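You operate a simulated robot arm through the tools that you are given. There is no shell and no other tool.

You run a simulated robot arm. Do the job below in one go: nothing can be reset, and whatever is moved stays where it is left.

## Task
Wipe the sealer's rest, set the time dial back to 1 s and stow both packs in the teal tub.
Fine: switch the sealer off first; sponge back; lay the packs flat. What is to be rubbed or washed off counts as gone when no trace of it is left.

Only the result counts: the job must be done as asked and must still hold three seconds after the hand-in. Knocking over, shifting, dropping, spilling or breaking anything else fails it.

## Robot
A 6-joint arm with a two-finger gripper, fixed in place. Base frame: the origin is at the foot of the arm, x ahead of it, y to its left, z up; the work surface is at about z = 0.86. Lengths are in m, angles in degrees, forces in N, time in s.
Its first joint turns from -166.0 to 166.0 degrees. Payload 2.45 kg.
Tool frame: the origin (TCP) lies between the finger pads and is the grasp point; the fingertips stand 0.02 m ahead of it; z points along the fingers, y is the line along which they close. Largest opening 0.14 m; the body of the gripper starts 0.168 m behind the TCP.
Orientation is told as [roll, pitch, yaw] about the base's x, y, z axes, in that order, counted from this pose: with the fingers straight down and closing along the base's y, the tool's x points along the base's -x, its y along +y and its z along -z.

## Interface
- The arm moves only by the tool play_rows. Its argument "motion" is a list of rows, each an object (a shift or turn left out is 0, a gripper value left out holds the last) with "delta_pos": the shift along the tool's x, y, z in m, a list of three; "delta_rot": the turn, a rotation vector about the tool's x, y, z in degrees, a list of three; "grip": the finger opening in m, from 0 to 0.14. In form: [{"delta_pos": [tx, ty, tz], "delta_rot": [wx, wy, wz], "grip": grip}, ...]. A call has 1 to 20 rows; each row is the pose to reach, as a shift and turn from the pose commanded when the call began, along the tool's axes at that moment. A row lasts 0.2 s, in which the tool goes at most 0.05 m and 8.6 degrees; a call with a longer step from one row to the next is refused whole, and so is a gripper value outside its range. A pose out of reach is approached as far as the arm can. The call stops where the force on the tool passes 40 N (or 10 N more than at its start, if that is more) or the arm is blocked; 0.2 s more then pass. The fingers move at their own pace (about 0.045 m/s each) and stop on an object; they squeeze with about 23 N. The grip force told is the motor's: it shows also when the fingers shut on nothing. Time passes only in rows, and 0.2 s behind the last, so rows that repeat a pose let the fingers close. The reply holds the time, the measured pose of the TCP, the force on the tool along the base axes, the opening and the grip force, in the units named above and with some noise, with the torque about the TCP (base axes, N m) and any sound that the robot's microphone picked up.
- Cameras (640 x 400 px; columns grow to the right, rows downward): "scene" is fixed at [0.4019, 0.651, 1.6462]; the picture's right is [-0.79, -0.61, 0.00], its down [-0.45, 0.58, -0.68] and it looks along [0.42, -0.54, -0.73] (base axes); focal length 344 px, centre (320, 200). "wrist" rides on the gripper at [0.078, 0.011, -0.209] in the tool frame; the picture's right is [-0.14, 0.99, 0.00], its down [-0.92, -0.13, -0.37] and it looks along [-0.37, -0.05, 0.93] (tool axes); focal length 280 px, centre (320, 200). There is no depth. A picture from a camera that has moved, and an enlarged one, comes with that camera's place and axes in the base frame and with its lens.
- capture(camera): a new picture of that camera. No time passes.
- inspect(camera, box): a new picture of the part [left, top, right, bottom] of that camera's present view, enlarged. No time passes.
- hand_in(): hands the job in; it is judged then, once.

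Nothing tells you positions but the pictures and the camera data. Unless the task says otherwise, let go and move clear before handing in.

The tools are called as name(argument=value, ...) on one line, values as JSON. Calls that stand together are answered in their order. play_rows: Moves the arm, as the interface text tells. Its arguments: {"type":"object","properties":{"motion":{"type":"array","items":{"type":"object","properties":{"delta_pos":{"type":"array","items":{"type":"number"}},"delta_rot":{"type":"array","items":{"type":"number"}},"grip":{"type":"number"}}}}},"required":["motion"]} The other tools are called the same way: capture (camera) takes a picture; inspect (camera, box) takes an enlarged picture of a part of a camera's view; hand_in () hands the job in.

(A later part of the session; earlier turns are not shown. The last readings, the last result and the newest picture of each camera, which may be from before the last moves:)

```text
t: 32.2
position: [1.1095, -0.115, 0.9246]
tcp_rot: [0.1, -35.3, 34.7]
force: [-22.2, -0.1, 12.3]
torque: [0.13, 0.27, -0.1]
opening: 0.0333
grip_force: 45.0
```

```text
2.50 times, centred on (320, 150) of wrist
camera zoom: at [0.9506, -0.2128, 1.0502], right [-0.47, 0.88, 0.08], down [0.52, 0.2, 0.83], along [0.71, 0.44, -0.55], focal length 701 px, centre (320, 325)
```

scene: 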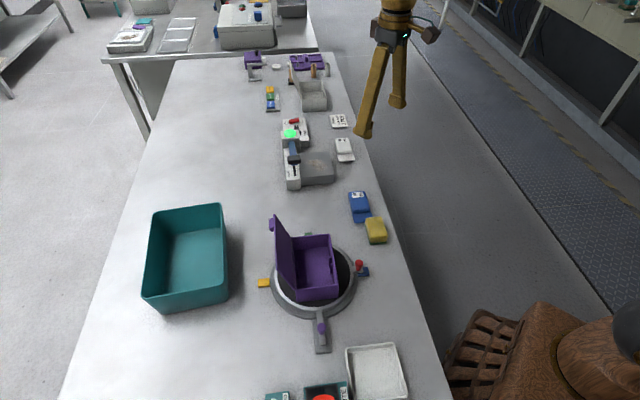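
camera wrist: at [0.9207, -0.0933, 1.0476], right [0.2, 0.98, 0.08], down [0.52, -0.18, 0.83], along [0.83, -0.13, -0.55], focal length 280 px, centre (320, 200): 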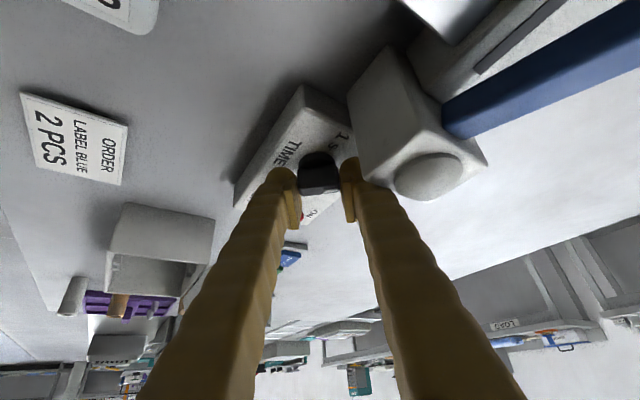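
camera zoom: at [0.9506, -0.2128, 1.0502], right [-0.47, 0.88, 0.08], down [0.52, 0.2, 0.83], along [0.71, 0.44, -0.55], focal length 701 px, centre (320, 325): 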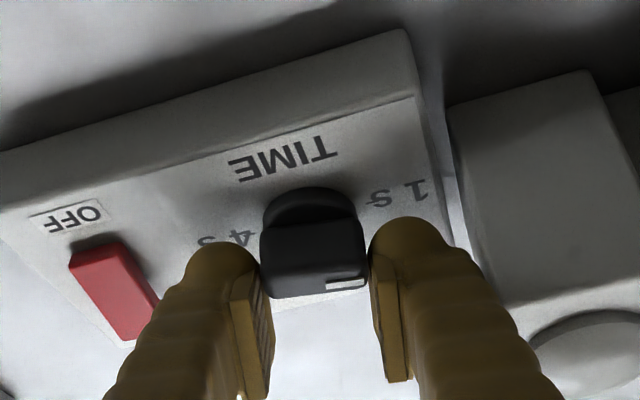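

play_rows(motion=[{"delta_pos": [0.0005, 0.0009, -0.0005]}, {"delta_pos": [0.0005, 0.0014, -0.001], "delta_rot": [-3.0, 0, -4.2]}, {"delta_pos": [0.0005, 0.0018, -0.001], "delta_rot": [-5.94, 0, -8.42]}, {"delta_pos": [0.0005, 0.0018, -0.001], "delta_rot": [-5.94, 0, -8.42]}])

inspect(camera="wrist", box=[220, 70, 420, 230])

```text
t: 33.2
position: [1.1094, -0.115, 0.924]
tcp_rot: [0.1, -35.3, 45.1]
force: [8.2, -4.2, -6.7]
torque: [0.2, -0.28, 0.04]
opening: 0.0329
grip_force: 44.6
```

```text
2.50 times, centred on (320, 150) of wrist
camera zoom: at [0.9694, -0.2383, 1.0501], right [-0.62, 0.78, 0.08], down [0.47, 0.29, 0.83], along [0.62, 0.56, -0.55], focal length 701 px, centre (320, 325)
```

zoom: 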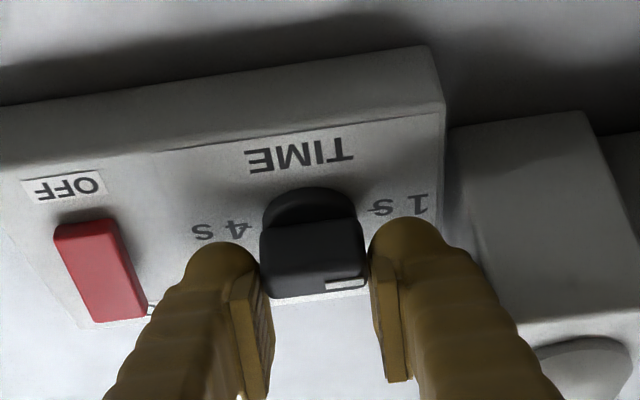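

The pointer should now be at about 135°, which is 1 s. I'll release slightly, rise and check.

play_rows(motion=[{"grip": 0.041}, {"grip": 0.041}, {"delta_pos": [-0.0087, 0, -0.0122]}, {"delta_pos": [-0.0231, 0, -0.0326]}, {"delta_pos": [-0.0462, 0, -0.0652]}])

inspect(camera="wrist", box=[240, 60, 400, 180])

inspect(camera="scene", box=[270, 90, 350, 150])

```text
t: 34.4
position: [1.1098, -0.1138, 1.0026]
tcp_rot: [0.1, -35.3, 45.0]
force: [0.5, 0.2, -0.1]
torque: [0.03, -0.02, 0.0]
opening: 0.0411
grip_force: 0.1
```

```text
3.33 times, centred on (320, 120) of wrist
camera zoom: at [0.9708, -0.2379, 1.1285], right [-0.62, 0.78, 0.08], down [0.47, 0.29, 0.83], along [0.63, 0.56, -0.55], focal length 935 px, centre (320, 467)
```

zoom: 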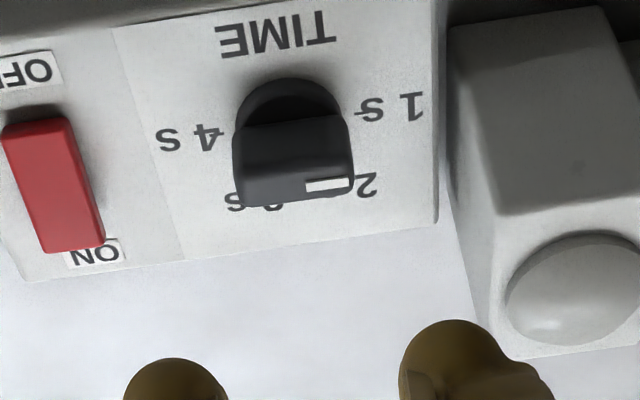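

```text
6.67 times, centred on (310, 120) of scene
camera zoom: at [0.4019, 0.651, 1.6462], right [-0.79, -0.61, 0.0], down [-0.45, 0.58, -0.68], along [0.42, -0.54, -0.73], focal length 2296 px, centre (387, 733)
```

zoom: 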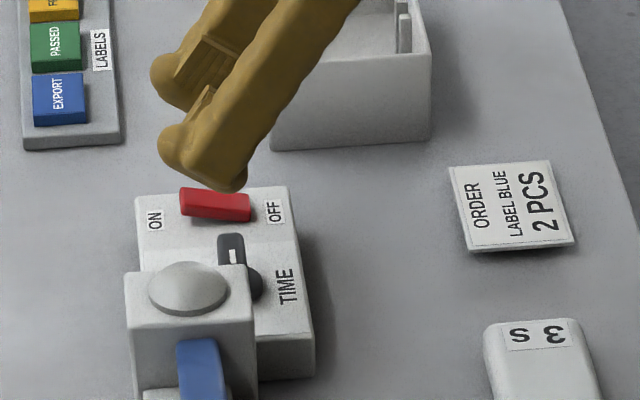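

The switch is off and the dial bar now lies along the 1 s – 4 s line, with its white mark toward 1 s. Next I'll back away upright, then view and fetch the sponge.

play_rows(motion=[{"delta_pos": [-0.0289, 0, -0.0408]}, {"delta_pos": [-0.0578, 0, -0.0816]}, {"delta_pos": [-0.0377, 0.0375, -0.0984], "delta_rot": [0, 4.41, 0], "grip": 0.08}, {"delta_pos": [-0.0176, 0.075, -0.1153], "delta_rot": [0, 8.82, 0]}, {"delta_pos": [0.0025, 0.1124, -0.1321], "delta_rot": [0, 13.24, 0]}, {"delta_pos": [0.0226, 0.1499, -0.149], "delta_rot": [0, 17.65, 0]}, {"delta_pos": [0.0426, 0.1874, -0.1658], "delta_rot": [0, 22.06, 0]}, {"delta_pos": [0.0627, 0.2249, -0.1826], "delta_rot": [0, 26.5, 0]}, {"delta_pos": [0.0828, 0.2623, -0.1995], "delta_rot": [0, 30.9, 0]}, {"delta_pos": [0.1029, 0.2998, -0.2163], "delta_rot": [0, 35.3, 0]}])

inspect(camera="scene", box=[280, 100, 340, 150])

```text
t: 36.6
position: [0.7489, -0.0498, 1.1204]
tcp_rot: [0.0, 0.1, 45.1]
force: [0.1, 0.5, -0.4]
torque: [0.03, 0.02, 0.02]
opening: 0.0799
grip_force: 0.0
```

```text
8.00 times, centred on (310, 125) of scene
camera zoom: at [0.4019, 0.651, 1.6462], right [-0.79, -0.61, 0.0], down [-0.45, 0.58, -0.68], along [0.42, -0.54, -0.73], focal length 2755 px, centre (400, 800)
```

zoom: 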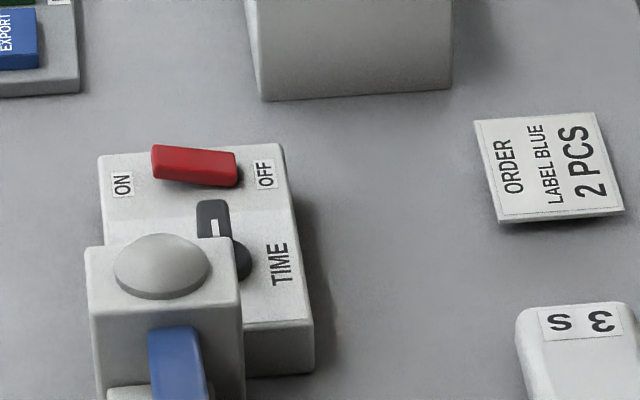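

play_rows(motion=[{"delta_pos": [-0.0015, 0.0138, 0.0058], "delta_rot": [0, 0, 7.5], "grip": 0.09}, {"delta_pos": [-0.0031, 0.0276, 0.0117], "delta_rot": [0, 0, 15]}, {"delta_pos": [-0.0046, 0.0414, 0.0175], "delta_rot": [0, 0, 22.5]}, {"delta_pos": [-0.0061, 0.0552, 0.0233], "delta_rot": [0, 0, 30]}, {"delta_pos": [-0.0077, 0.069, 0.0292], "delta_rot": [0, 0, 37.5]}, {"delta_pos": [-0.0092, 0.0828, 0.035], "delta_rot": [0, 0, 45]}, {"delta_pos": [-0.0107, 0.0965, 0.0408], "delta_rot": [0, 0, 52.5]}, {"delta_pos": [-0.0123, 0.1103, 0.0467], "delta_rot": [0, 0, 60]}, {"delta_pos": [-0.0138, 0.1241, 0.0525], "delta_rot": [0, 0, 67.5]}, {"delta_pos": [-0.0153, 0.1379, 0.0583], "delta_rot": [0, 0, 75]}, {"delta_pos": [-0.0169, 0.1517, 0.0642], "delta_rot": [0, 0, 82.5]}, {"delta_pos": [-0.0184, 0.1655, 0.07], "delta_rot": [0, 0, 90]}])

capture(camera="wrist")

```text
t: 39.2
position: [0.6452, 0.0796, 1.0517]
tcp_rot: [0.0, 0.1, -45.2]
force: [0.0, 0.3, 0.4]
torque: [-0.02, 0.0, 0.02]
opening: 0.09
grip_force: 0.1
```

```text
taken
camera wrist: at [0.5968, 0.1421, 1.2617], right [0.8, 0.6, 0.0], down [0.56, -0.74, 0.37], along [0.22, -0.29, -0.93], focal length 280 px, centre (320, 200)
```

wrist: 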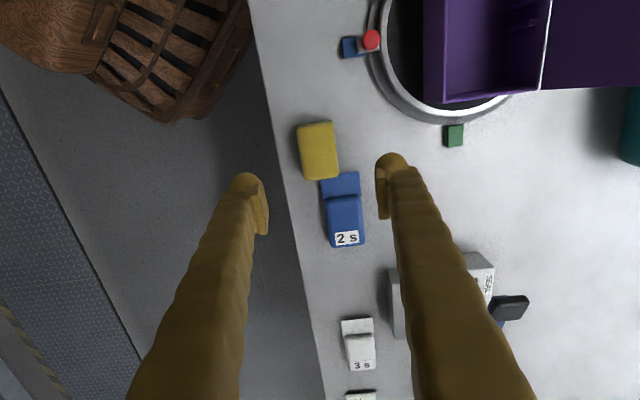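

The sponge is centred at about (0.641, 0.079), with its long axis at about -43°. I'll descend and grip it across its width.

play_rows(motion=[{"delta_pos": [0.0012, -0.0017, 0.045], "grip": 0.075}, {"delta_pos": [0.0025, -0.0034, 0.09]}, {"delta_pos": [0.0025, -0.0034, 0.125]}, {"delta_pos": [0.0025, -0.0034, 0.145]}, {"delta_pos": [0.0025, -0.0034, 0.1555]}, {"delta_pos": [0.0025, -0.0034, 0.1637]}])

capture(camera="wrist")

inspect(camera="scene", box=[320, 170, 440, 270])

```text
t: 40.6
position: [0.6405, 0.0786, 0.8913]
tcp_rot: [0.1, 0.0, -44.9]
force: [1.0, -0.2, 0.7]
torque: [0.02, -0.01, -0.03]
opening: 0.0749
grip_force: 0.1
```

```text
taken
camera wrist: at [0.5922, 0.1412, 1.0993], right [0.8, 0.6, 0.0], down [0.56, -0.74, 0.37], along [0.22, -0.29, -0.93], focal length 280 px, centre (320, 200)
```

wrist: 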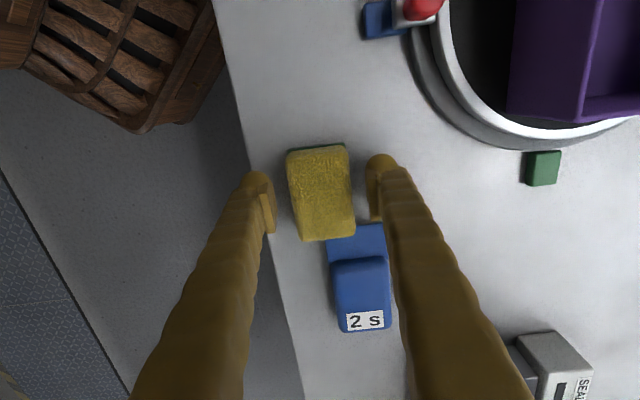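

```text
4.00 times, centred on (380, 220) of scene
camera zoom: at [0.4019, 0.651, 1.6462], right [-0.79, -0.61, 0.0], down [-0.45, 0.58, -0.68], along [0.42, -0.54, -0.73], focal length 1378 px, centre (80, 120)
```

zoom: 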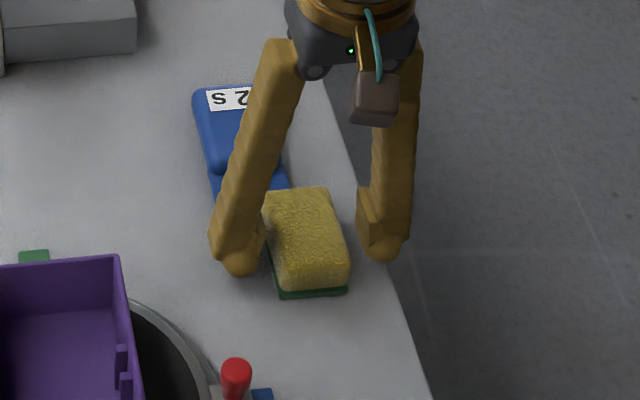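

play_rows(motion=[{"delta_pos": [0, 0, 0.003]}, {"delta_pos": [0, 0, 0.003], "grip": 0.05}, {"delta_pos": [0, 0, 0.003], "grip": 0.03}, {"delta_pos": [0, 0, 0.003], "grip": 0.03}, {"delta_pos": [0, 0, 0.003], "grip": 0.03}])

capture(camera="wrist")

```text
t: 41.8
position: [0.6402, 0.0792, 0.8872]
tcp_rot: [0.0, 0.0, -44.9]
force: [-0.2, -0.2, 1.5]
torque: [-0.03, 0.0, 0.0]
opening: 0.0484
grip_force: 22.7
```

```text
taken
camera wrist: at [0.5919, 0.1412, 1.0961], right [0.8, 0.6, 0.0], down [0.56, -0.74, 0.37], along [0.22, -0.29, -0.93], focal length 280 px, centre (320, 200)
```

wrist: 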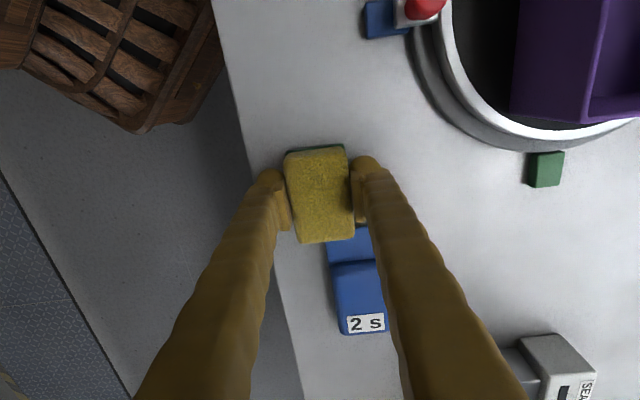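

The sponge is held. I'll lift it and carry it toward the rest, yawing to +45° so that the fingers stay clear of the lever.

play_rows(motion=[{"delta_pos": [0, 0, -0.02]}, {"delta_pos": [0, 0, -0.06]}, {"delta_pos": [0, 0, -0.105]}, {"delta_pos": [0, 0, -0.15]}, {"delta_pos": [-0.0182, 0.0065, -0.163], "delta_rot": [0, 0, -7.5]}, {"delta_pos": [-0.0364, 0.013, -0.163], "delta_rot": [0, 0, -15]}, {"delta_pos": [-0.0547, 0.0196, -0.163], "delta_rot": [0, 0, -22.5]}, {"delta_pos": [-0.0729, 0.0261, -0.163], "delta_rot": [0, 0, -30]}, {"delta_pos": [-0.0911, 0.0326, -0.163], "delta_rot": [0, 0, -37.5]}, {"delta_pos": [-0.1093, 0.0391, -0.163], "delta_rot": [0, 0, -45]}, {"delta_pos": [-0.1275, 0.0456, -0.163], "delta_rot": [0, 0, -52.5]}, {"delta_pos": [-0.1457, 0.0521, -0.163], "delta_rot": [0, 0, -60]}, {"delta_pos": [-0.164, 0.0587, -0.163], "delta_rot": [0, 0, -67.5]}, {"delta_pos": [-0.1822, 0.0652, -0.163], "delta_rot": [0, 0, -75]}, {"delta_pos": [-0.2004, 0.0717, -0.163], "delta_rot": [0, 0, -82.5]}, {"delta_pos": [-0.2186, 0.0782, -0.163], "delta_rot": [0, 0, -90]}])

capture(camera="wrist")

inspect(camera="scene", box=[240, 110, 400, 230])

```text
t: 45.2
position: [0.8506, -0.0207, 1.0491]
tcp_rot: [0.0, -0.1, 45.2]
force: [0.2, 0.4, 0.5]
torque: [-0.02, -0.03, -0.02]
opening: 0.0482
grip_force: 23.1
```

```text
taken
camera wrist: at [0.7873, -0.0687, 1.2583], right [-0.61, 0.8, 0.0], down [0.74, 0.56, 0.37], along [0.29, 0.22, -0.93], focal length 280 px, centre (320, 200)
```

wrist: 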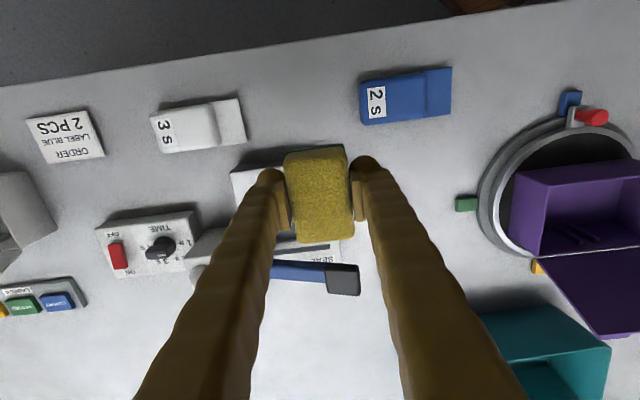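

```text
3.33 times, centred on (320, 170) of scene
camera zoom: at [0.4019, 0.651, 1.6462], right [-0.79, -0.61, 0.0], down [-0.45, 0.58, -0.68], along [0.42, -0.54, -0.73], focal length 1148 px, centre (320, 300)
```

zoom: 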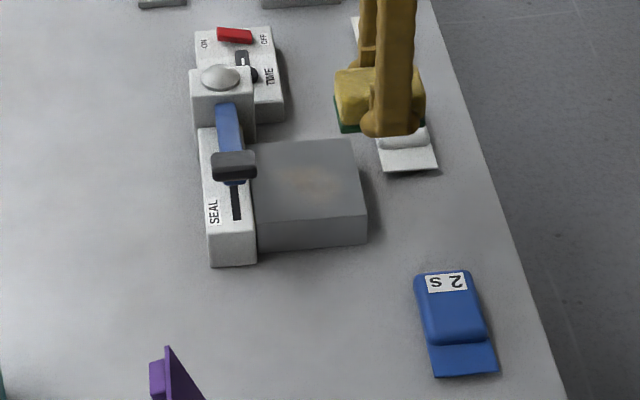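

The rest's top is centred at about (0.935, -0.021, 0.90), with the stain near the centre. I'll go over it and lower to just above the surface.

play_rows(motion=[{"delta_pos": [-0.0297, -0.03, 0.0]}, {"delta_pos": [-0.0593, -0.0601, 0.0]}, {"delta_pos": [-0.0593, -0.0601, 0.045]}, {"delta_pos": [-0.0593, -0.0601, 0.085]}, {"delta_pos": [-0.0593, -0.0601, 0.104]}])

capture(camera="wrist")

inspect(camera="scene", box=[260, 110, 380, 210])

```text
t: 46.4
position: [0.9348, -0.0212, 0.9414]
tcp_rot: [0.1, 0.0, 45.2]
force: [-0.1, 0.5, 0.2]
torque: [-0.02, -0.01, 0.02]
opening: 0.0484
grip_force: 23.2
```

```text
taken
camera wrist: at [0.8707, -0.0698, 1.1517], right [-0.6, 0.8, 0.0], down [0.74, 0.56, 0.37], along [0.29, 0.22, -0.93], focal length 280 px, centre (320, 200)
```

wrist: 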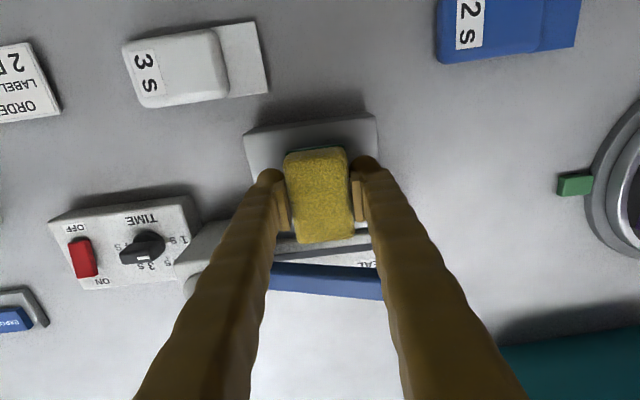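

```text
4.00 times, centred on (320, 160) of scene
camera zoom: at [0.4019, 0.651, 1.6462], right [-0.79, -0.61, 0.0], down [-0.45, 0.58, -0.68], along [0.42, -0.54, -0.73], focal length 1378 px, centre (320, 360)
```

zoom: 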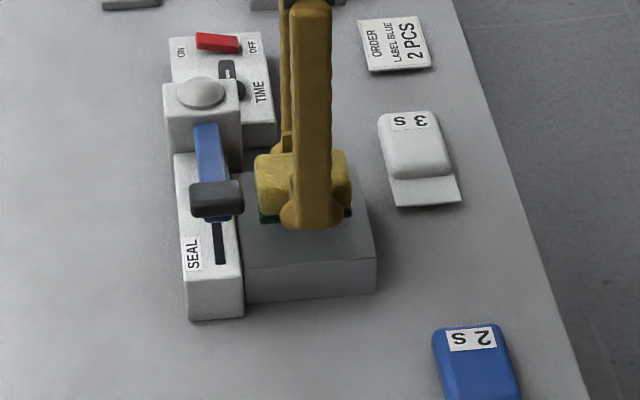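

play_rows(motion=[{"delta_pos": [0, 0, 0.006]}, {"delta_pos": [0, 0, 0.01]}, {"delta_pos": [0, 0, 0.012]}, {"delta_pos": [0, 0, 0.013]}])

```text
t: 47.4
position: [0.9345, -0.0199, 0.931]
tcp_rot: [0.0, 0.0, 45.1]
force: [-0.3, 0.8, 0.8]
torque: [-0.01, -0.04, -0.01]
opening: 0.0483
grip_force: 22.9
```

play_rows(motion=[{"delta_pos": [0, 0, 0.001]}, {"delta_pos": [0, 0, 0.002]}, {"delta_pos": [0, 0, 0.003]}])

```text
t: 48.2
position: [0.9341, -0.0194, 0.9292]
tcp_rot: [0.0, 0.0, 45.1]
force: [0.5, 0.4, -0.1]
torque: [-0.03, -0.04, -0.01]
opening: 0.0483
grip_force: 23.0
```

play_rows(motion=[{"delta_pos": [0, 0, 0.001]}, {"delta_pos": [0, 0, 0.002]}, {"delta_pos": [0, 0, 0.003]}])

```text
t: 49.0
position: [0.9344, -0.0201, 0.9269]
tcp_rot: [-0.1, 0.0, 45.1]
force: [-7.7, 3.1, 25.9]
torque: [-0.03, 0.18, 0.02]
opening: 0.0485
grip_force: 23.0
```

Contact with about 26 N. I'll ease off slightly and rub back and forth.

play_rows(motion=[{"delta_pos": [0, 0, -0.0005]}, {"delta_pos": [0, 0.01, -0.0005]}, {"delta_pos": [0, 0.02, -0.0005]}, {"delta_pos": [0, 0.028, -0.0005]}, {"delta_pos": [0, 0.018, -0.0005]}, {"delta_pos": [0, 0.006, -0.0005]}, {"delta_pos": [0, -0.006, -0.0005]}, {"delta_pos": [0, -0.018, -0.0005]}, {"delta_pos": [0, -0.028, -0.0005]}, {"delta_pos": [0.008, -0.028, -0.0005]}, {"delta_pos": [0.008, -0.014, -0.0005]}, {"delta_pos": [0.008, 0, -0.0005]}, {"delta_pos": [0.008, 0.014, -0.0005]}, {"delta_pos": [0.008, 0.028, -0.0005]}, {"delta_pos": [-0.006, 0.028, -0.0005]}, {"delta_pos": [-0.006, 0.014, -0.0005]}, {"delta_pos": [-0.006, 0, -0.0005]}, {"delta_pos": [-0.006, -0.014, -0.0005]}, {"delta_pos": [-0.006, -0.028, -0.0005]}, {"delta_pos": [0, -0.028, -0.0005]}])

inspect(camera="scene", box=[260, 110, 380, 210])

```text
t: 53.2
position: [0.9533, -0.0406, 0.9263]
tcp_rot: [0.0, 0.0, 45.0]
force: [0.2, 0.5, 0.0]
torque: [0.01, -0.01, 0.0]
opening: 0.0483
grip_force: 23.1
```

```text
4.00 times, centred on (320, 160) of scene
camera zoom: at [0.4019, 0.651, 1.6462], right [-0.79, -0.61, 0.0], down [-0.45, 0.58, -0.68], along [0.42, -0.54, -0.73], focal length 1378 px, centre (320, 360)
```

zoom: 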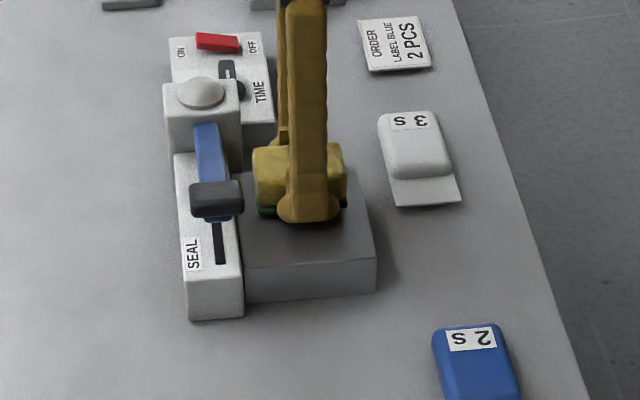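

play_rows(motion=[{"delta_pos": [0, 0.01, -0.04]}, {"delta_pos": [0.0, 0.028, -0.08]}, {"delta_pos": [0.04, 0.028, -0.1]}, {"delta_pos": [0.08, 0.028, -0.11]}, {"delta_pos": [0.12, 0.028, -0.11]}])

inspect(camera="scene", box=[280, 130, 360, 200])

capture(camera="wrist")

inspect(camera="wrist", box=[220, 200, 420, 360])

```text
t: 54.4
position: [0.8521, -0.1076, 1.037]
tcp_rot: [0.2, 0.1, 45.1]
force: [0.1, 0.6, -0.9]
torque: [0.01, 0.0, 0.0]
opening: 0.0486
grip_force: 22.9
```

```text
5.71 times, centred on (320, 165) of scene
camera zoom: at [0.4019, 0.651, 1.6462], right [-0.79, -0.61, 0.0], down [-0.45, 0.58, -0.68], along [0.42, -0.54, -0.73], focal length 1968 px, centre (320, 400)
```

zoom: 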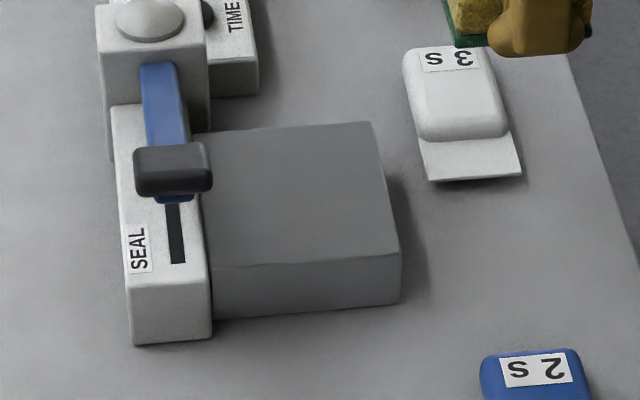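

```text
taken
camera wrist: at [0.7874, -0.1557, 1.2457], right [-0.6, 0.8, 0.0], down [0.74, 0.56, 0.37], along [0.29, 0.22, -0.93], focal length 280 px, centre (320, 200)
```

wrist: 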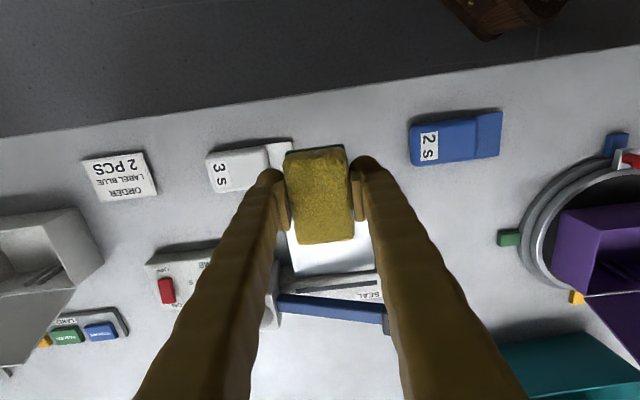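

```text
2.50 times, centred on (320, 280) of wrist
camera zoom: at [0.7874, -0.1557, 1.2457], right [-0.6, 0.8, 0.0], down [0.74, 0.56, 0.37], along [0.29, 0.22, -0.93], focal length 701 px, centre (320, 0)
```

zoom: 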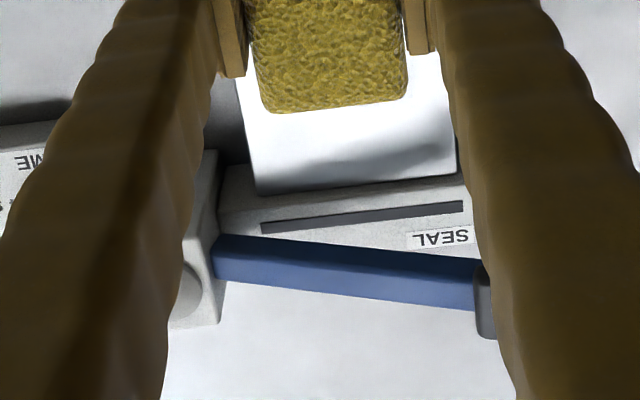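

inspect(camera="scene", box=[300, 145, 340, 185])

inspect(camera="scene", box=[308, 155, 332, 175])

```text
10.00 times, centred on (320, 165) of scene
camera zoom: at [0.4019, 0.651, 1.6462], right [-0.79, -0.61, 0.0], down [-0.45, 0.58, -0.68], along [0.42, -0.54, -0.73], focal length 3444 px, centre (320, 550)
```

zoom: 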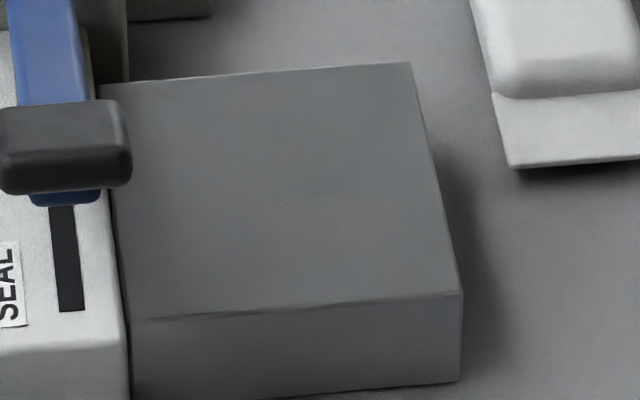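

```text
16.00 times, centred on (320, 165) of scene
camera zoom: at [0.4019, 0.651, 1.6462], right [-0.79, -0.61, 0.0], down [-0.45, 0.58, -0.68], along [0.42, -0.54, -0.73], focal length 5511 px, centre (320, 760)
```

zoom: 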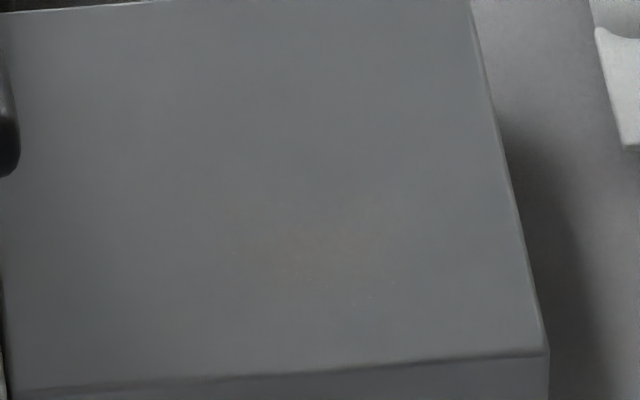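

Most of the stain is gone, but a faint brownish trace remains around (0.917, -0.011). I'll go back and rub that area more, with steady pressure.

play_rows(motion=[{"delta_pos": [-0.04, 0.006, 0.0]}, {"delta_pos": [-0.08, 0.012, 0.0]}, {"delta_pos": [-0.1149, 0.0165, 0.02]}, {"delta_pos": [-0.1149, 0.0165, 0.06]}, {"delta_pos": [-0.1149, 0.0165, 0.09]}, {"delta_pos": [-0.1149, 0.0165, 0.104]}, {"delta_pos": [-0.1149, 0.0165, 0.108]}])

```text
t: 56.0
position: [0.9189, -0.0128, 0.9281]
tcp_rot: [0.0, 0.0, 45.1]
force: [-0.5, -0.3, 0.6]
torque: [0.01, 0.02, 0.01]
opening: 0.0486
grip_force: 23.3
```

play_rows(motion=[{"delta_pos": [0, 0, 0.001]}, {"delta_pos": [0, 0, 0.002]}])

```text
t: 56.6
position: [0.9191, -0.013, 0.925]
tcp_rot: [0.1, 0.0, 45.1]
force: [-0.8, 0.1, -1.4]
torque: [0.02, 0.0, -0.01]
opening: 0.0489
grip_force: 23.2
```

play_rows(motion=[{"delta_pos": [0, 0, 0.0008]}, {"delta_pos": [0, 0, 0.0016]}])

```text
t: 57.2
position: [0.9187, -0.0124, 0.9247]
tcp_rot: [0.0, 0.0, 45.0]
force: [-1.2, -1.0, 3.1]
torque: [0.01, 0.01, -0.02]
opening: 0.0483
grip_force: 23.2
```

play_rows(motion=[{"delta_pos": [0, 0, 0.0006]}, {"delta_pos": [0, 0.01, 0.0006]}, {"delta_pos": [0, -0.004, 0.0006]}, {"delta_pos": [0, -0.018, 0.0006]}, {"delta_pos": [0, -0.03, 0.0006]}, {"delta_pos": [0, -0.016, 0.0007]}, {"delta_pos": [0, -0.002, 0.0007]}, {"delta_pos": [0, 0.012, 0.0007]}])

```text
t: 59.0
position: [0.9114, -0.0046, 0.9243]
tcp_rot: [0.0, 0.0, 45.1]
force: [5.0, -5.4, 11.6]
torque: [-0.09, -0.13, -0.03]
opening: 0.0484
grip_force: 23.2
```

play_rows(motion=[{"delta_pos": [0.006, 0, 0.0002]}, {"delta_pos": [0.006, -0.014, 0.0002]}, {"delta_pos": [0.006, -0.028, 0.0002]}, {"delta_pos": [0.006, -0.042, 0.0002]}, {"delta_pos": [0.006, -0.028, 0.0003]}, {"delta_pos": [0.006, -0.014, 0.0003]}, {"delta_pos": [0.006, 0, 0.0003]}, {"delta_pos": [-0.006, 0, 0.0003]}, {"delta_pos": [-0.006, -0.014, 0.0003]}, {"delta_pos": [-0.006, -0.028, 0.0003]}, {"delta_pos": [-0.006, -0.042, 0.0003]}, {"delta_pos": [-0.006, -0.028, 0.0003]}, {"delta_pos": [-0.006, -0.014, 0.0003]}, {"delta_pos": [-0.006, 0, 0.0003]}, {"delta_pos": [0, 0, 0.0003]}, {"delta_pos": [0, -0.014, 0.0003]}, {"delta_pos": [0, -0.028, 0.0003]}, {"delta_pos": [0, -0.042, 0.0003]}, {"delta_pos": [0, -0.02, 0.0003]}, {"delta_pos": [0, 0, 0.0003]}])

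```text
t: 63.2
position: [0.9109, -0.0054, 0.9225]
tcp_rot: [0.0, 0.0, 45.0]
force: [-0.1, -0.7, 1.3]
torque: [-0.03, -0.01, 0.0]
opening: 0.0483
grip_force: 23.2
```

play_rows(motion=[{"delta_pos": [0, 0, -0.03]}, {"delta_pos": [0, 0, -0.07]}, {"delta_pos": [0, 0, -0.11]}, {"delta_pos": [0.04, 0, -0.11]}, {"delta_pos": [0.08, 0, -0.11]}, {"delta_pos": [0.12, 0, -0.11]}])

inspect(camera="scene", box=[300, 145, 340, 185])

inspect(camera="scene", box=[308, 155, 332, 175])

capture(camera="wrist")

```text
t: 64.6
position: [0.8235, -0.0893, 1.0334]
tcp_rot: [0.0, 0.1, 45.1]
force: [-0.8, 0.1, -0.5]
torque: [0.02, 0.01, -0.01]
opening: 0.0486
grip_force: 22.7
```

```text
10.00 times, centred on (320, 165) of scene
camera zoom: at [0.4019, 0.651, 1.6462], right [-0.79, -0.61, 0.0], down [-0.45, 0.58, -0.68], along [0.42, -0.54, -0.73], focal length 3444 px, centre (320, 550)
```

zoom: 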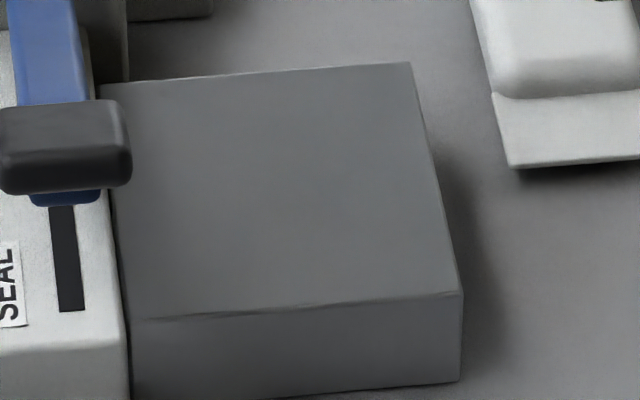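

```text
16.00 times, centred on (320, 165) of scene
camera zoom: at [0.4019, 0.651, 1.6462], right [-0.79, -0.61, 0.0], down [-0.45, 0.58, -0.68], along [0.42, -0.54, -0.73], focal length 5511 px, centre (320, 760)
```

zoom: 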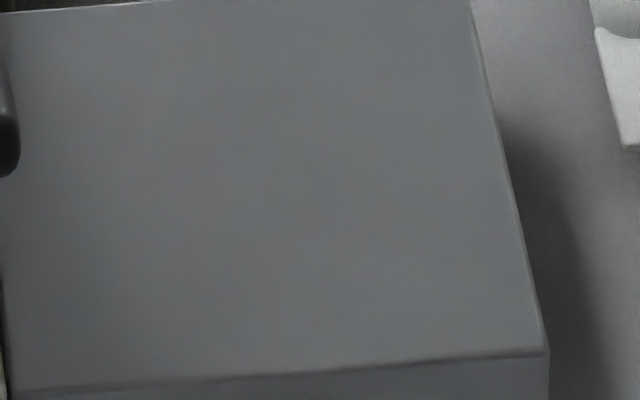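

```text
taken
camera wrist: at [0.7611, -0.1378, 1.2422], right [-0.6, 0.8, 0.0], down [0.74, 0.56, 0.37], along [0.29, 0.22, -0.93], focal length 280 px, centre (320, 200)
```

wrist: 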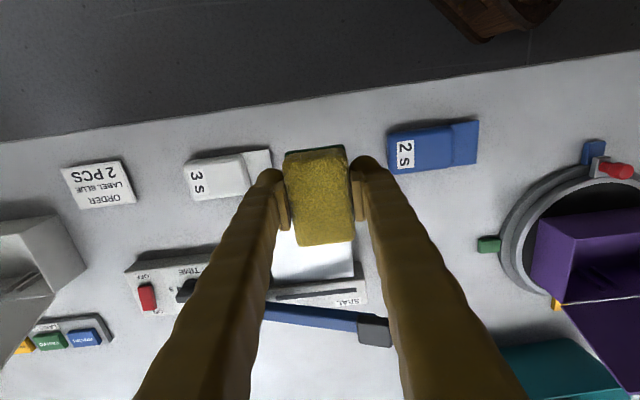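

The rest now looks clean. Next I'll carry the sponge back to its original spot at (0.640, 0.079) with yaw -45°.

play_rows(motion=[{"delta_pos": [0.0008, 0.0207, 0], "delta_rot": [0, 0, 7.5]}, {"delta_pos": [0.0017, 0.0415, 0], "delta_rot": [0, 0, 15]}, {"delta_pos": [0.0025, 0.0622, 0], "delta_rot": [0, 0, 22.5]}, {"delta_pos": [0.0033, 0.0829, 0], "delta_rot": [0, 0, 30]}, {"delta_pos": [0.0042, 0.1037, 0], "delta_rot": [0, 0, 37.5]}, {"delta_pos": [0.005, 0.1244, 0], "delta_rot": [0, 0, 45]}, {"delta_pos": [0.0058, 0.1451, 0], "delta_rot": [0, 0, 52.5]}, {"delta_pos": [0.0067, 0.1659, 0], "delta_rot": [0, 0, 60]}, {"delta_pos": [0.0075, 0.1866, 0], "delta_rot": [0, 0, 67.5]}, {"delta_pos": [0.0083, 0.2073, 0], "delta_rot": [0, 0, 75]}, {"delta_pos": [0.0092, 0.2281, 0], "delta_rot": [0, 0, 82.5]}, {"delta_pos": [0.01, 0.2488, 0], "delta_rot": [0, 0, 90]}])

capture(camera="wrist")

```text
t: 67.2
position: [0.6443, 0.079, 1.0317]
tcp_rot: [-0.1, 0.0, -45.1]
force: [0.1, -0.9, -0.1]
torque: [0.01, 0.04, -0.02]
opening: 0.0487
grip_force: 23.2
```

```text
taken
camera wrist: at [0.5953, 0.1419, 1.2419], right [0.8, 0.6, 0.0], down [0.56, -0.74, 0.37], along [0.22, -0.29, -0.93], focal length 280 px, centre (320, 200)
```

wrist: 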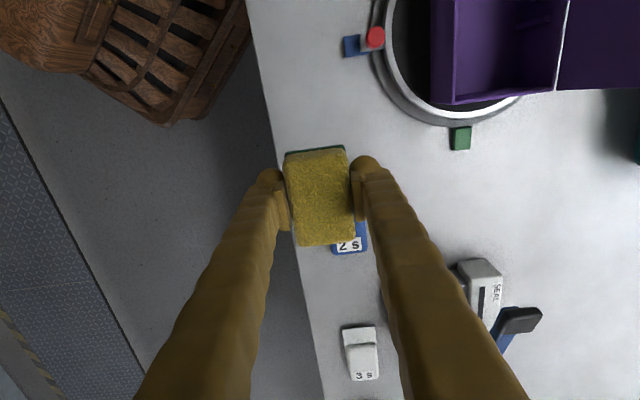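

play_rows(motion=[{"delta_pos": [0.0048, -0.0025, 0.03]}, {"delta_pos": [0.0048, -0.0025, 0.07]}, {"delta_pos": [0.0048, -0.0025, 0.11]}, {"delta_pos": [0.0048, -0.0025, 0.135]}, {"delta_pos": [0.0048, -0.0025, 0.144]}])

capture(camera="wrist")

inspect(camera="scene", box=[320, 170, 440, 270])

```text
t: 68.4
position: [0.6363, 0.0809, 0.8884]
tcp_rot: [0.0, 0.0, -44.8]
force: [-0.5, 0.0, 0.2]
torque: [0.01, -0.01, 0.0]
opening: 0.0485
grip_force: 22.9
```

```text
taken
camera wrist: at [0.5884, 0.1441, 1.099], right [0.8, 0.6, 0.0], down [0.56, -0.74, 0.37], along [0.22, -0.29, -0.93], focal length 280 px, centre (320, 200)
```

wrist: 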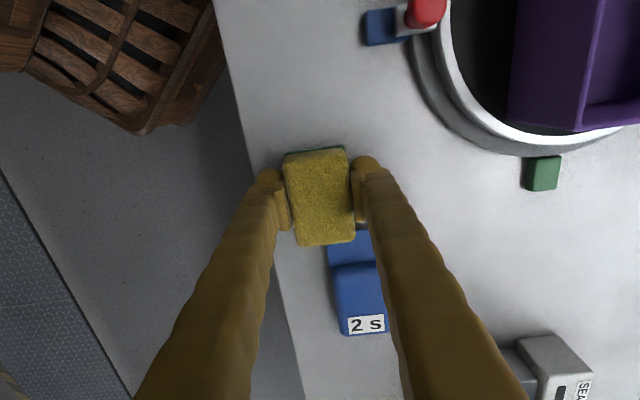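

```text
4.00 times, centred on (380, 220) of scene
camera zoom: at [0.4019, 0.651, 1.6462], right [-0.79, -0.61, 0.0], down [-0.45, 0.58, -0.68], along [0.42, -0.54, -0.73], focal length 1378 px, centre (80, 120)
```

zoom: 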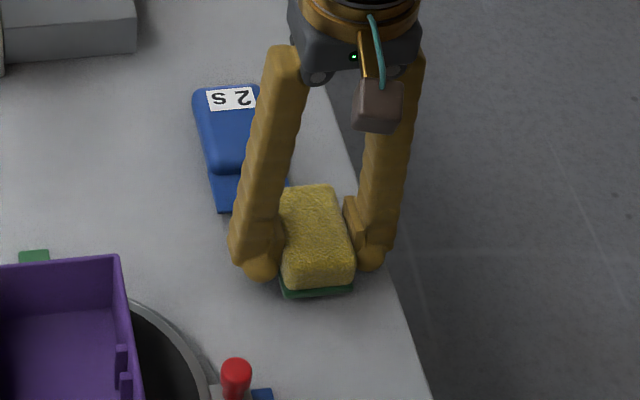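

play_rows(motion=[{"delta_pos": [-0.0012, 0.003, 0]}, {"delta_pos": [-0.0012, 0.003, 0.002]}, {"delta_pos": [-0.0012, 0.003, 0.003]}, {"delta_pos": [-0.0012, 0.003, 0.004]}])

inspect(camera="scene", box=[320, 170, 440, 270])

```text
t: 69.4
position: [0.6403, 0.0833, 0.8851]
tcp_rot: [0.0, -0.1, -44.9]
force: [-0.5, -0.2, 0.3]
torque: [-0.02, 0.0, -0.02]
opening: 0.0486
grip_force: 23.5
```

```text
4.00 times, centred on (380, 220) of scene
camera zoom: at [0.4019, 0.651, 1.6462], right [-0.79, -0.61, 0.0], down [-0.45, 0.58, -0.68], along [0.42, -0.54, -0.73], focal length 1378 px, centre (80, 120)
```

zoom: 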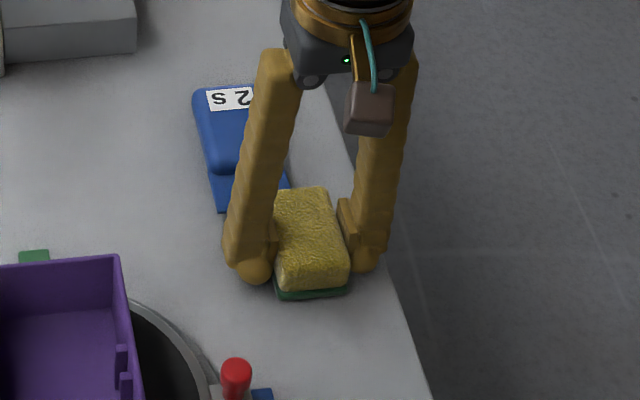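

play_rows(motion=[{"delta_pos": [0, 0, 0.001]}, {"delta_pos": [0, 0, 0.002]}])

```text
t: 70.0
position: [0.6417, 0.0833, 0.8829]
tcp_rot: [0.0, 0.1, -44.9]
force: [0.2, 0.0, 0.4]
torque: [0.0, 0.0, 0.02]
opening: 0.0487
grip_force: 23.2
```

play_rows(motion=[{"delta_pos": [0, 0, 0.001]}, {"delta_pos": [0, 0, 0.0015]}])

```text
t: 70.6
position: [0.6407, 0.0839, 0.8826]
tcp_rot: [-0.1, 0.0, -45.0]
force: [-0.2, 1.8, 5.7]
torque: [0.02, 0.02, 0.0]
opening: 0.0485
grip_force: 23.0
```

Contact with the table. I'll release and lift.

play_rows(motion=[{"grip": 0.06}, {"grip": 0.075}, {"grip": 0.075}, {"delta_pos": [0, 0, -0.02]}, {"delta_pos": [0, 0, -0.06]}, {"delta_pos": [0, 0, -0.11]}, {"delta_pos": [0, 0, -0.16]}])

capture(camera="wrist")

inspect(camera="scene", box=[240, 180, 400, 300])

inspect(camera="scene", box=[120, 190, 260, 320])

```text
t: 72.2
position: [0.6391, 0.0803, 1.0439]
tcp_rot: [0.0, 0.0, -44.9]
force: [-0.2, 0.7, -0.3]
torque: [0.01, 0.02, -0.02]
opening: 0.075
grip_force: 0.0
```

```text
taken
camera wrist: at [0.5911, 0.1427, 1.2529], right [0.8, 0.6, 0.0], down [0.56, -0.74, 0.37], along [0.22, -0.29, -0.93], focal length 280 px, centre (320, 200)
```

wrist: 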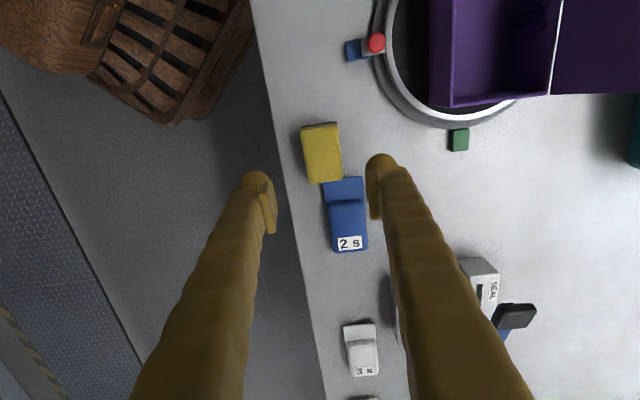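

```text
3.33 times, centred on (320, 240) of scene
camera zoom: at [0.4019, 0.651, 1.6462], right [-0.79, -0.61, 0.0], down [-0.45, 0.58, -0.68], along [0.42, -0.54, -0.73], focal length 1148 px, centre (320, 67)
```

zoom: 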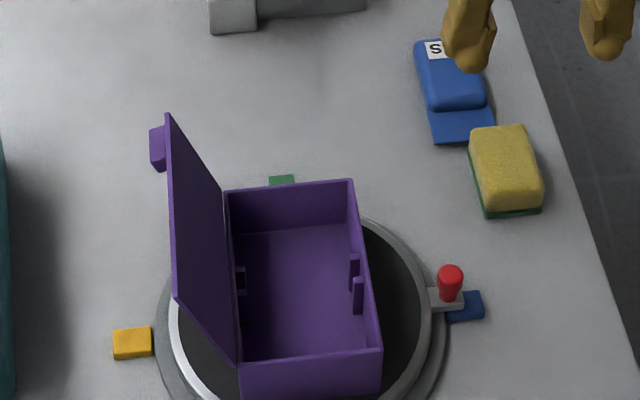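

```text
3.08 times, centred on (190, 255) of scene
camera zoom: at [0.4019, 0.651, 1.6462], right [-0.79, -0.61, 0.0], down [-0.45, 0.58, -0.68], along [0.42, -0.54, -0.73], focal length 1060 px, centre (720, 31)
```

zoom: 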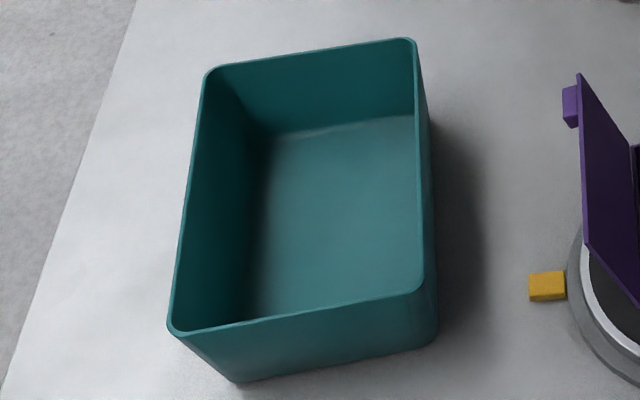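

The sponge is back and released. The blue pack's body centre is at about (0.741, 0.014), lying at about -46°, and the tub floor is centred around (0.96, 0.464). I'll pick packs with the tool tilted 35° so they stay level when placed at the far tub; first a pre-grasp over the blue pack.

play_rows(motion=[{"delta_pos": [-0.0238, 0.005, 0.0168], "delta_rot": [0, -7, 0], "grip": 0.085}, {"delta_pos": [-0.0476, 0.01, 0.0336], "delta_rot": [0, -14, 0]}, {"delta_pos": [-0.0714, 0.015, 0.0504], "delta_rot": [0, -21, 0]}, {"delta_pos": [-0.0952, 0.02, 0.0672], "delta_rot": [0, -28, 0]}, {"delta_pos": [-0.119, 0.025, 0.084], "delta_rot": [0, -35, 0]}])

capture(camera="wrist")

inspect(camera="scene", box=[320, 150, 420, 240])

```text
t: 73.4
position: [0.7423, 0.0173, 0.9573]
tcp_rot: [0.0, -35.0, -44.9]
force: [0.6, 0.3, -0.2]
torque: [0.01, -0.04, -0.01]
opening: 0.085
grip_force: 0.0
```

```text
taken
camera wrist: at [0.619, 0.1546, 1.0847], right [0.78, 0.62, 0.08], down [0.29, -0.47, 0.83], along [0.55, -0.62, -0.55], focal length 280 px, centre (320, 200)
```

wrist: 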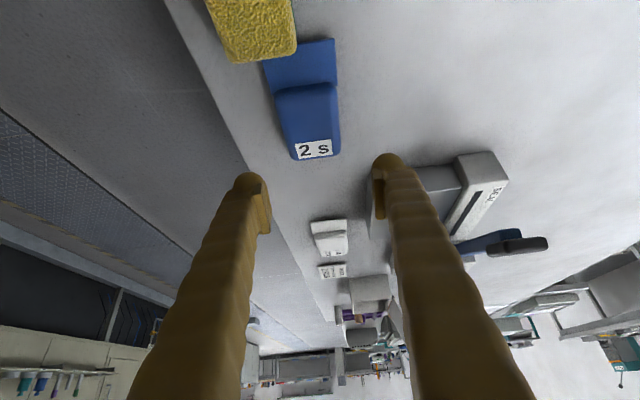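

```text
4.44 times, centred on (370, 195) of scene
camera zoom: at [0.4019, 0.651, 1.6462], right [-0.79, -0.61, 0.0], down [-0.45, 0.58, -0.68], along [0.42, -0.54, -0.73], focal length 1531 px, centre (98, 222)
```

zoom: 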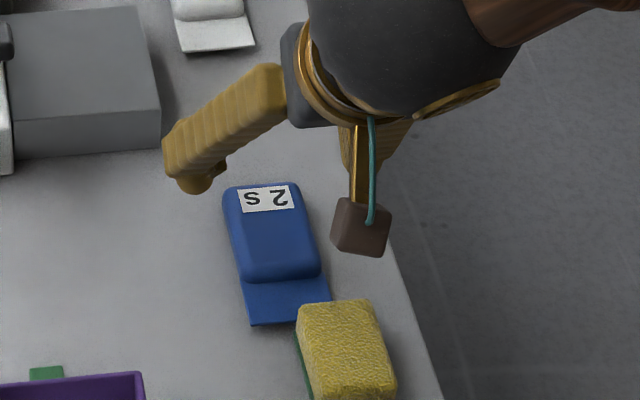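

The pre-grasp geometry is clear. Before picking I want an accurate look at the tub floor, so I'll rise above the purple box's lid and view the tub from above.

play_rows(motion=[{"delta_pos": [-0.0229, 0, -0.0328], "delta_rot": [0, 7, 0]}, {"delta_pos": [-0.0459, 0, -0.0655], "delta_rot": [0, 14, 0]}, {"delta_pos": [-0.0688, 0, -0.0983], "delta_rot": [0, 21, 0]}, {"delta_pos": [-0.0918, 0, -0.131], "delta_rot": [0, 28, 0]}, {"delta_pos": [-0.1147, 0, -0.1638], "delta_rot": [0, 35, 0]}])

play_rows(motion=[{"delta_pos": [0.0194, 0.0347, 0], "delta_rot": [0, 0, -7.1]}, {"delta_pos": [0.0388, 0.0695, 0], "delta_rot": [0, 0, -14.2]}, {"delta_pos": [0.0582, 0.1042, 0], "delta_rot": [0, 0, -21.3]}, {"delta_pos": [0.0776, 0.139, 0], "delta_rot": [0, 0, -28.4]}, {"delta_pos": [0.097, 0.1737, 0], "delta_rot": [0, 0, -35.5]}, {"delta_pos": [0.1164, 0.2084, 0], "delta_rot": [0, 0, -42.6]}, {"delta_pos": [0.1358, 0.2432, 0], "delta_rot": [0, 0, -49.7]}, {"delta_pos": [0.1552, 0.2779, 0], "delta_rot": [0, 0, -56.8]}, {"delta_pos": [0.1746, 0.3127, 0], "delta_rot": [0, 0, -63.9]}, {"delta_pos": [0.194, 0.3474, 0], "delta_rot": [0, 0, -71]}])

capture(camera="wrist")

```text
t: 74.6
position: [0.7413, 0.0154, 1.1592]
tcp_rot: [0.0, 0.1, -45.0]
force: [0.5, -0.6, 0.4]
torque: [0.0, 0.03, 0.02]
opening: 0.0849
grip_force: 0.1
```

```text
t: 76.8
position: [0.852, 0.4, 1.1588]
tcp_rot: [0.0, 0.0, 26.3]
force: [-0.2, 0.2, 0.9]
torque: [0.06, 0.0, -0.01]
opening: 0.085
grip_force: 0.1
```

```text
taken
camera wrist: at [0.7757, 0.3751, 1.3682], right [-0.31, 0.95, 0.0], down [0.88, 0.29, 0.37], along [0.35, 0.12, -0.93], focal length 280 px, centre (320, 200)
```

wrist: 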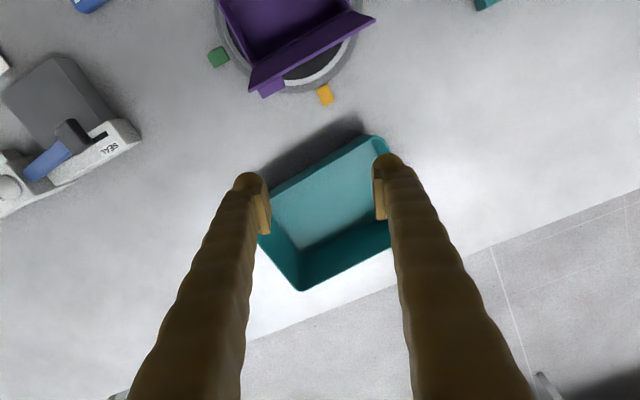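

inspect(camera="wrist", box=[240, 120, 410, 300])

inspect(camera="wrist", box=[0, 40, 150, 220])

```text
2.22 times, centred on (325, 210) of wrist
camera zoom: at [0.7757, 0.3751, 1.3682], right [-0.31, 0.95, 0.0], down [0.88, 0.29, 0.37], along [0.35, 0.12, -0.93], focal length 623 px, centre (309, 178)
```

zoom: 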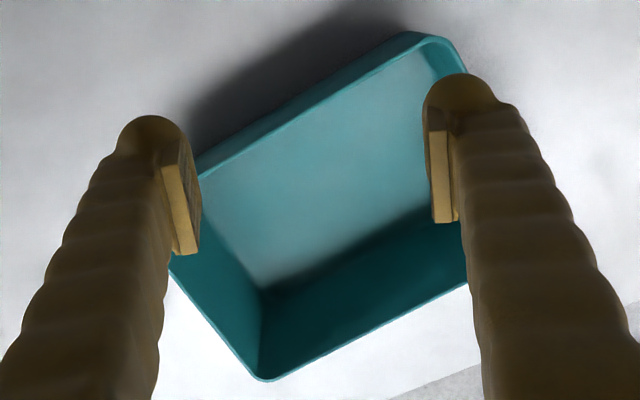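

```text
2.22 times, centred on (75, 130) of wrist
camera zoom: at [0.7757, 0.3751, 1.3682], right [-0.31, 0.95, 0.0], down [0.88, 0.29, 0.37], along [0.35, 0.12, -0.93], focal length 623 px, centre (864, 356)
```

zoom: 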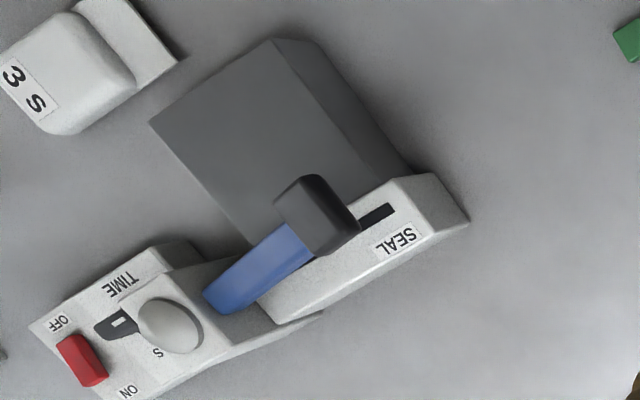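

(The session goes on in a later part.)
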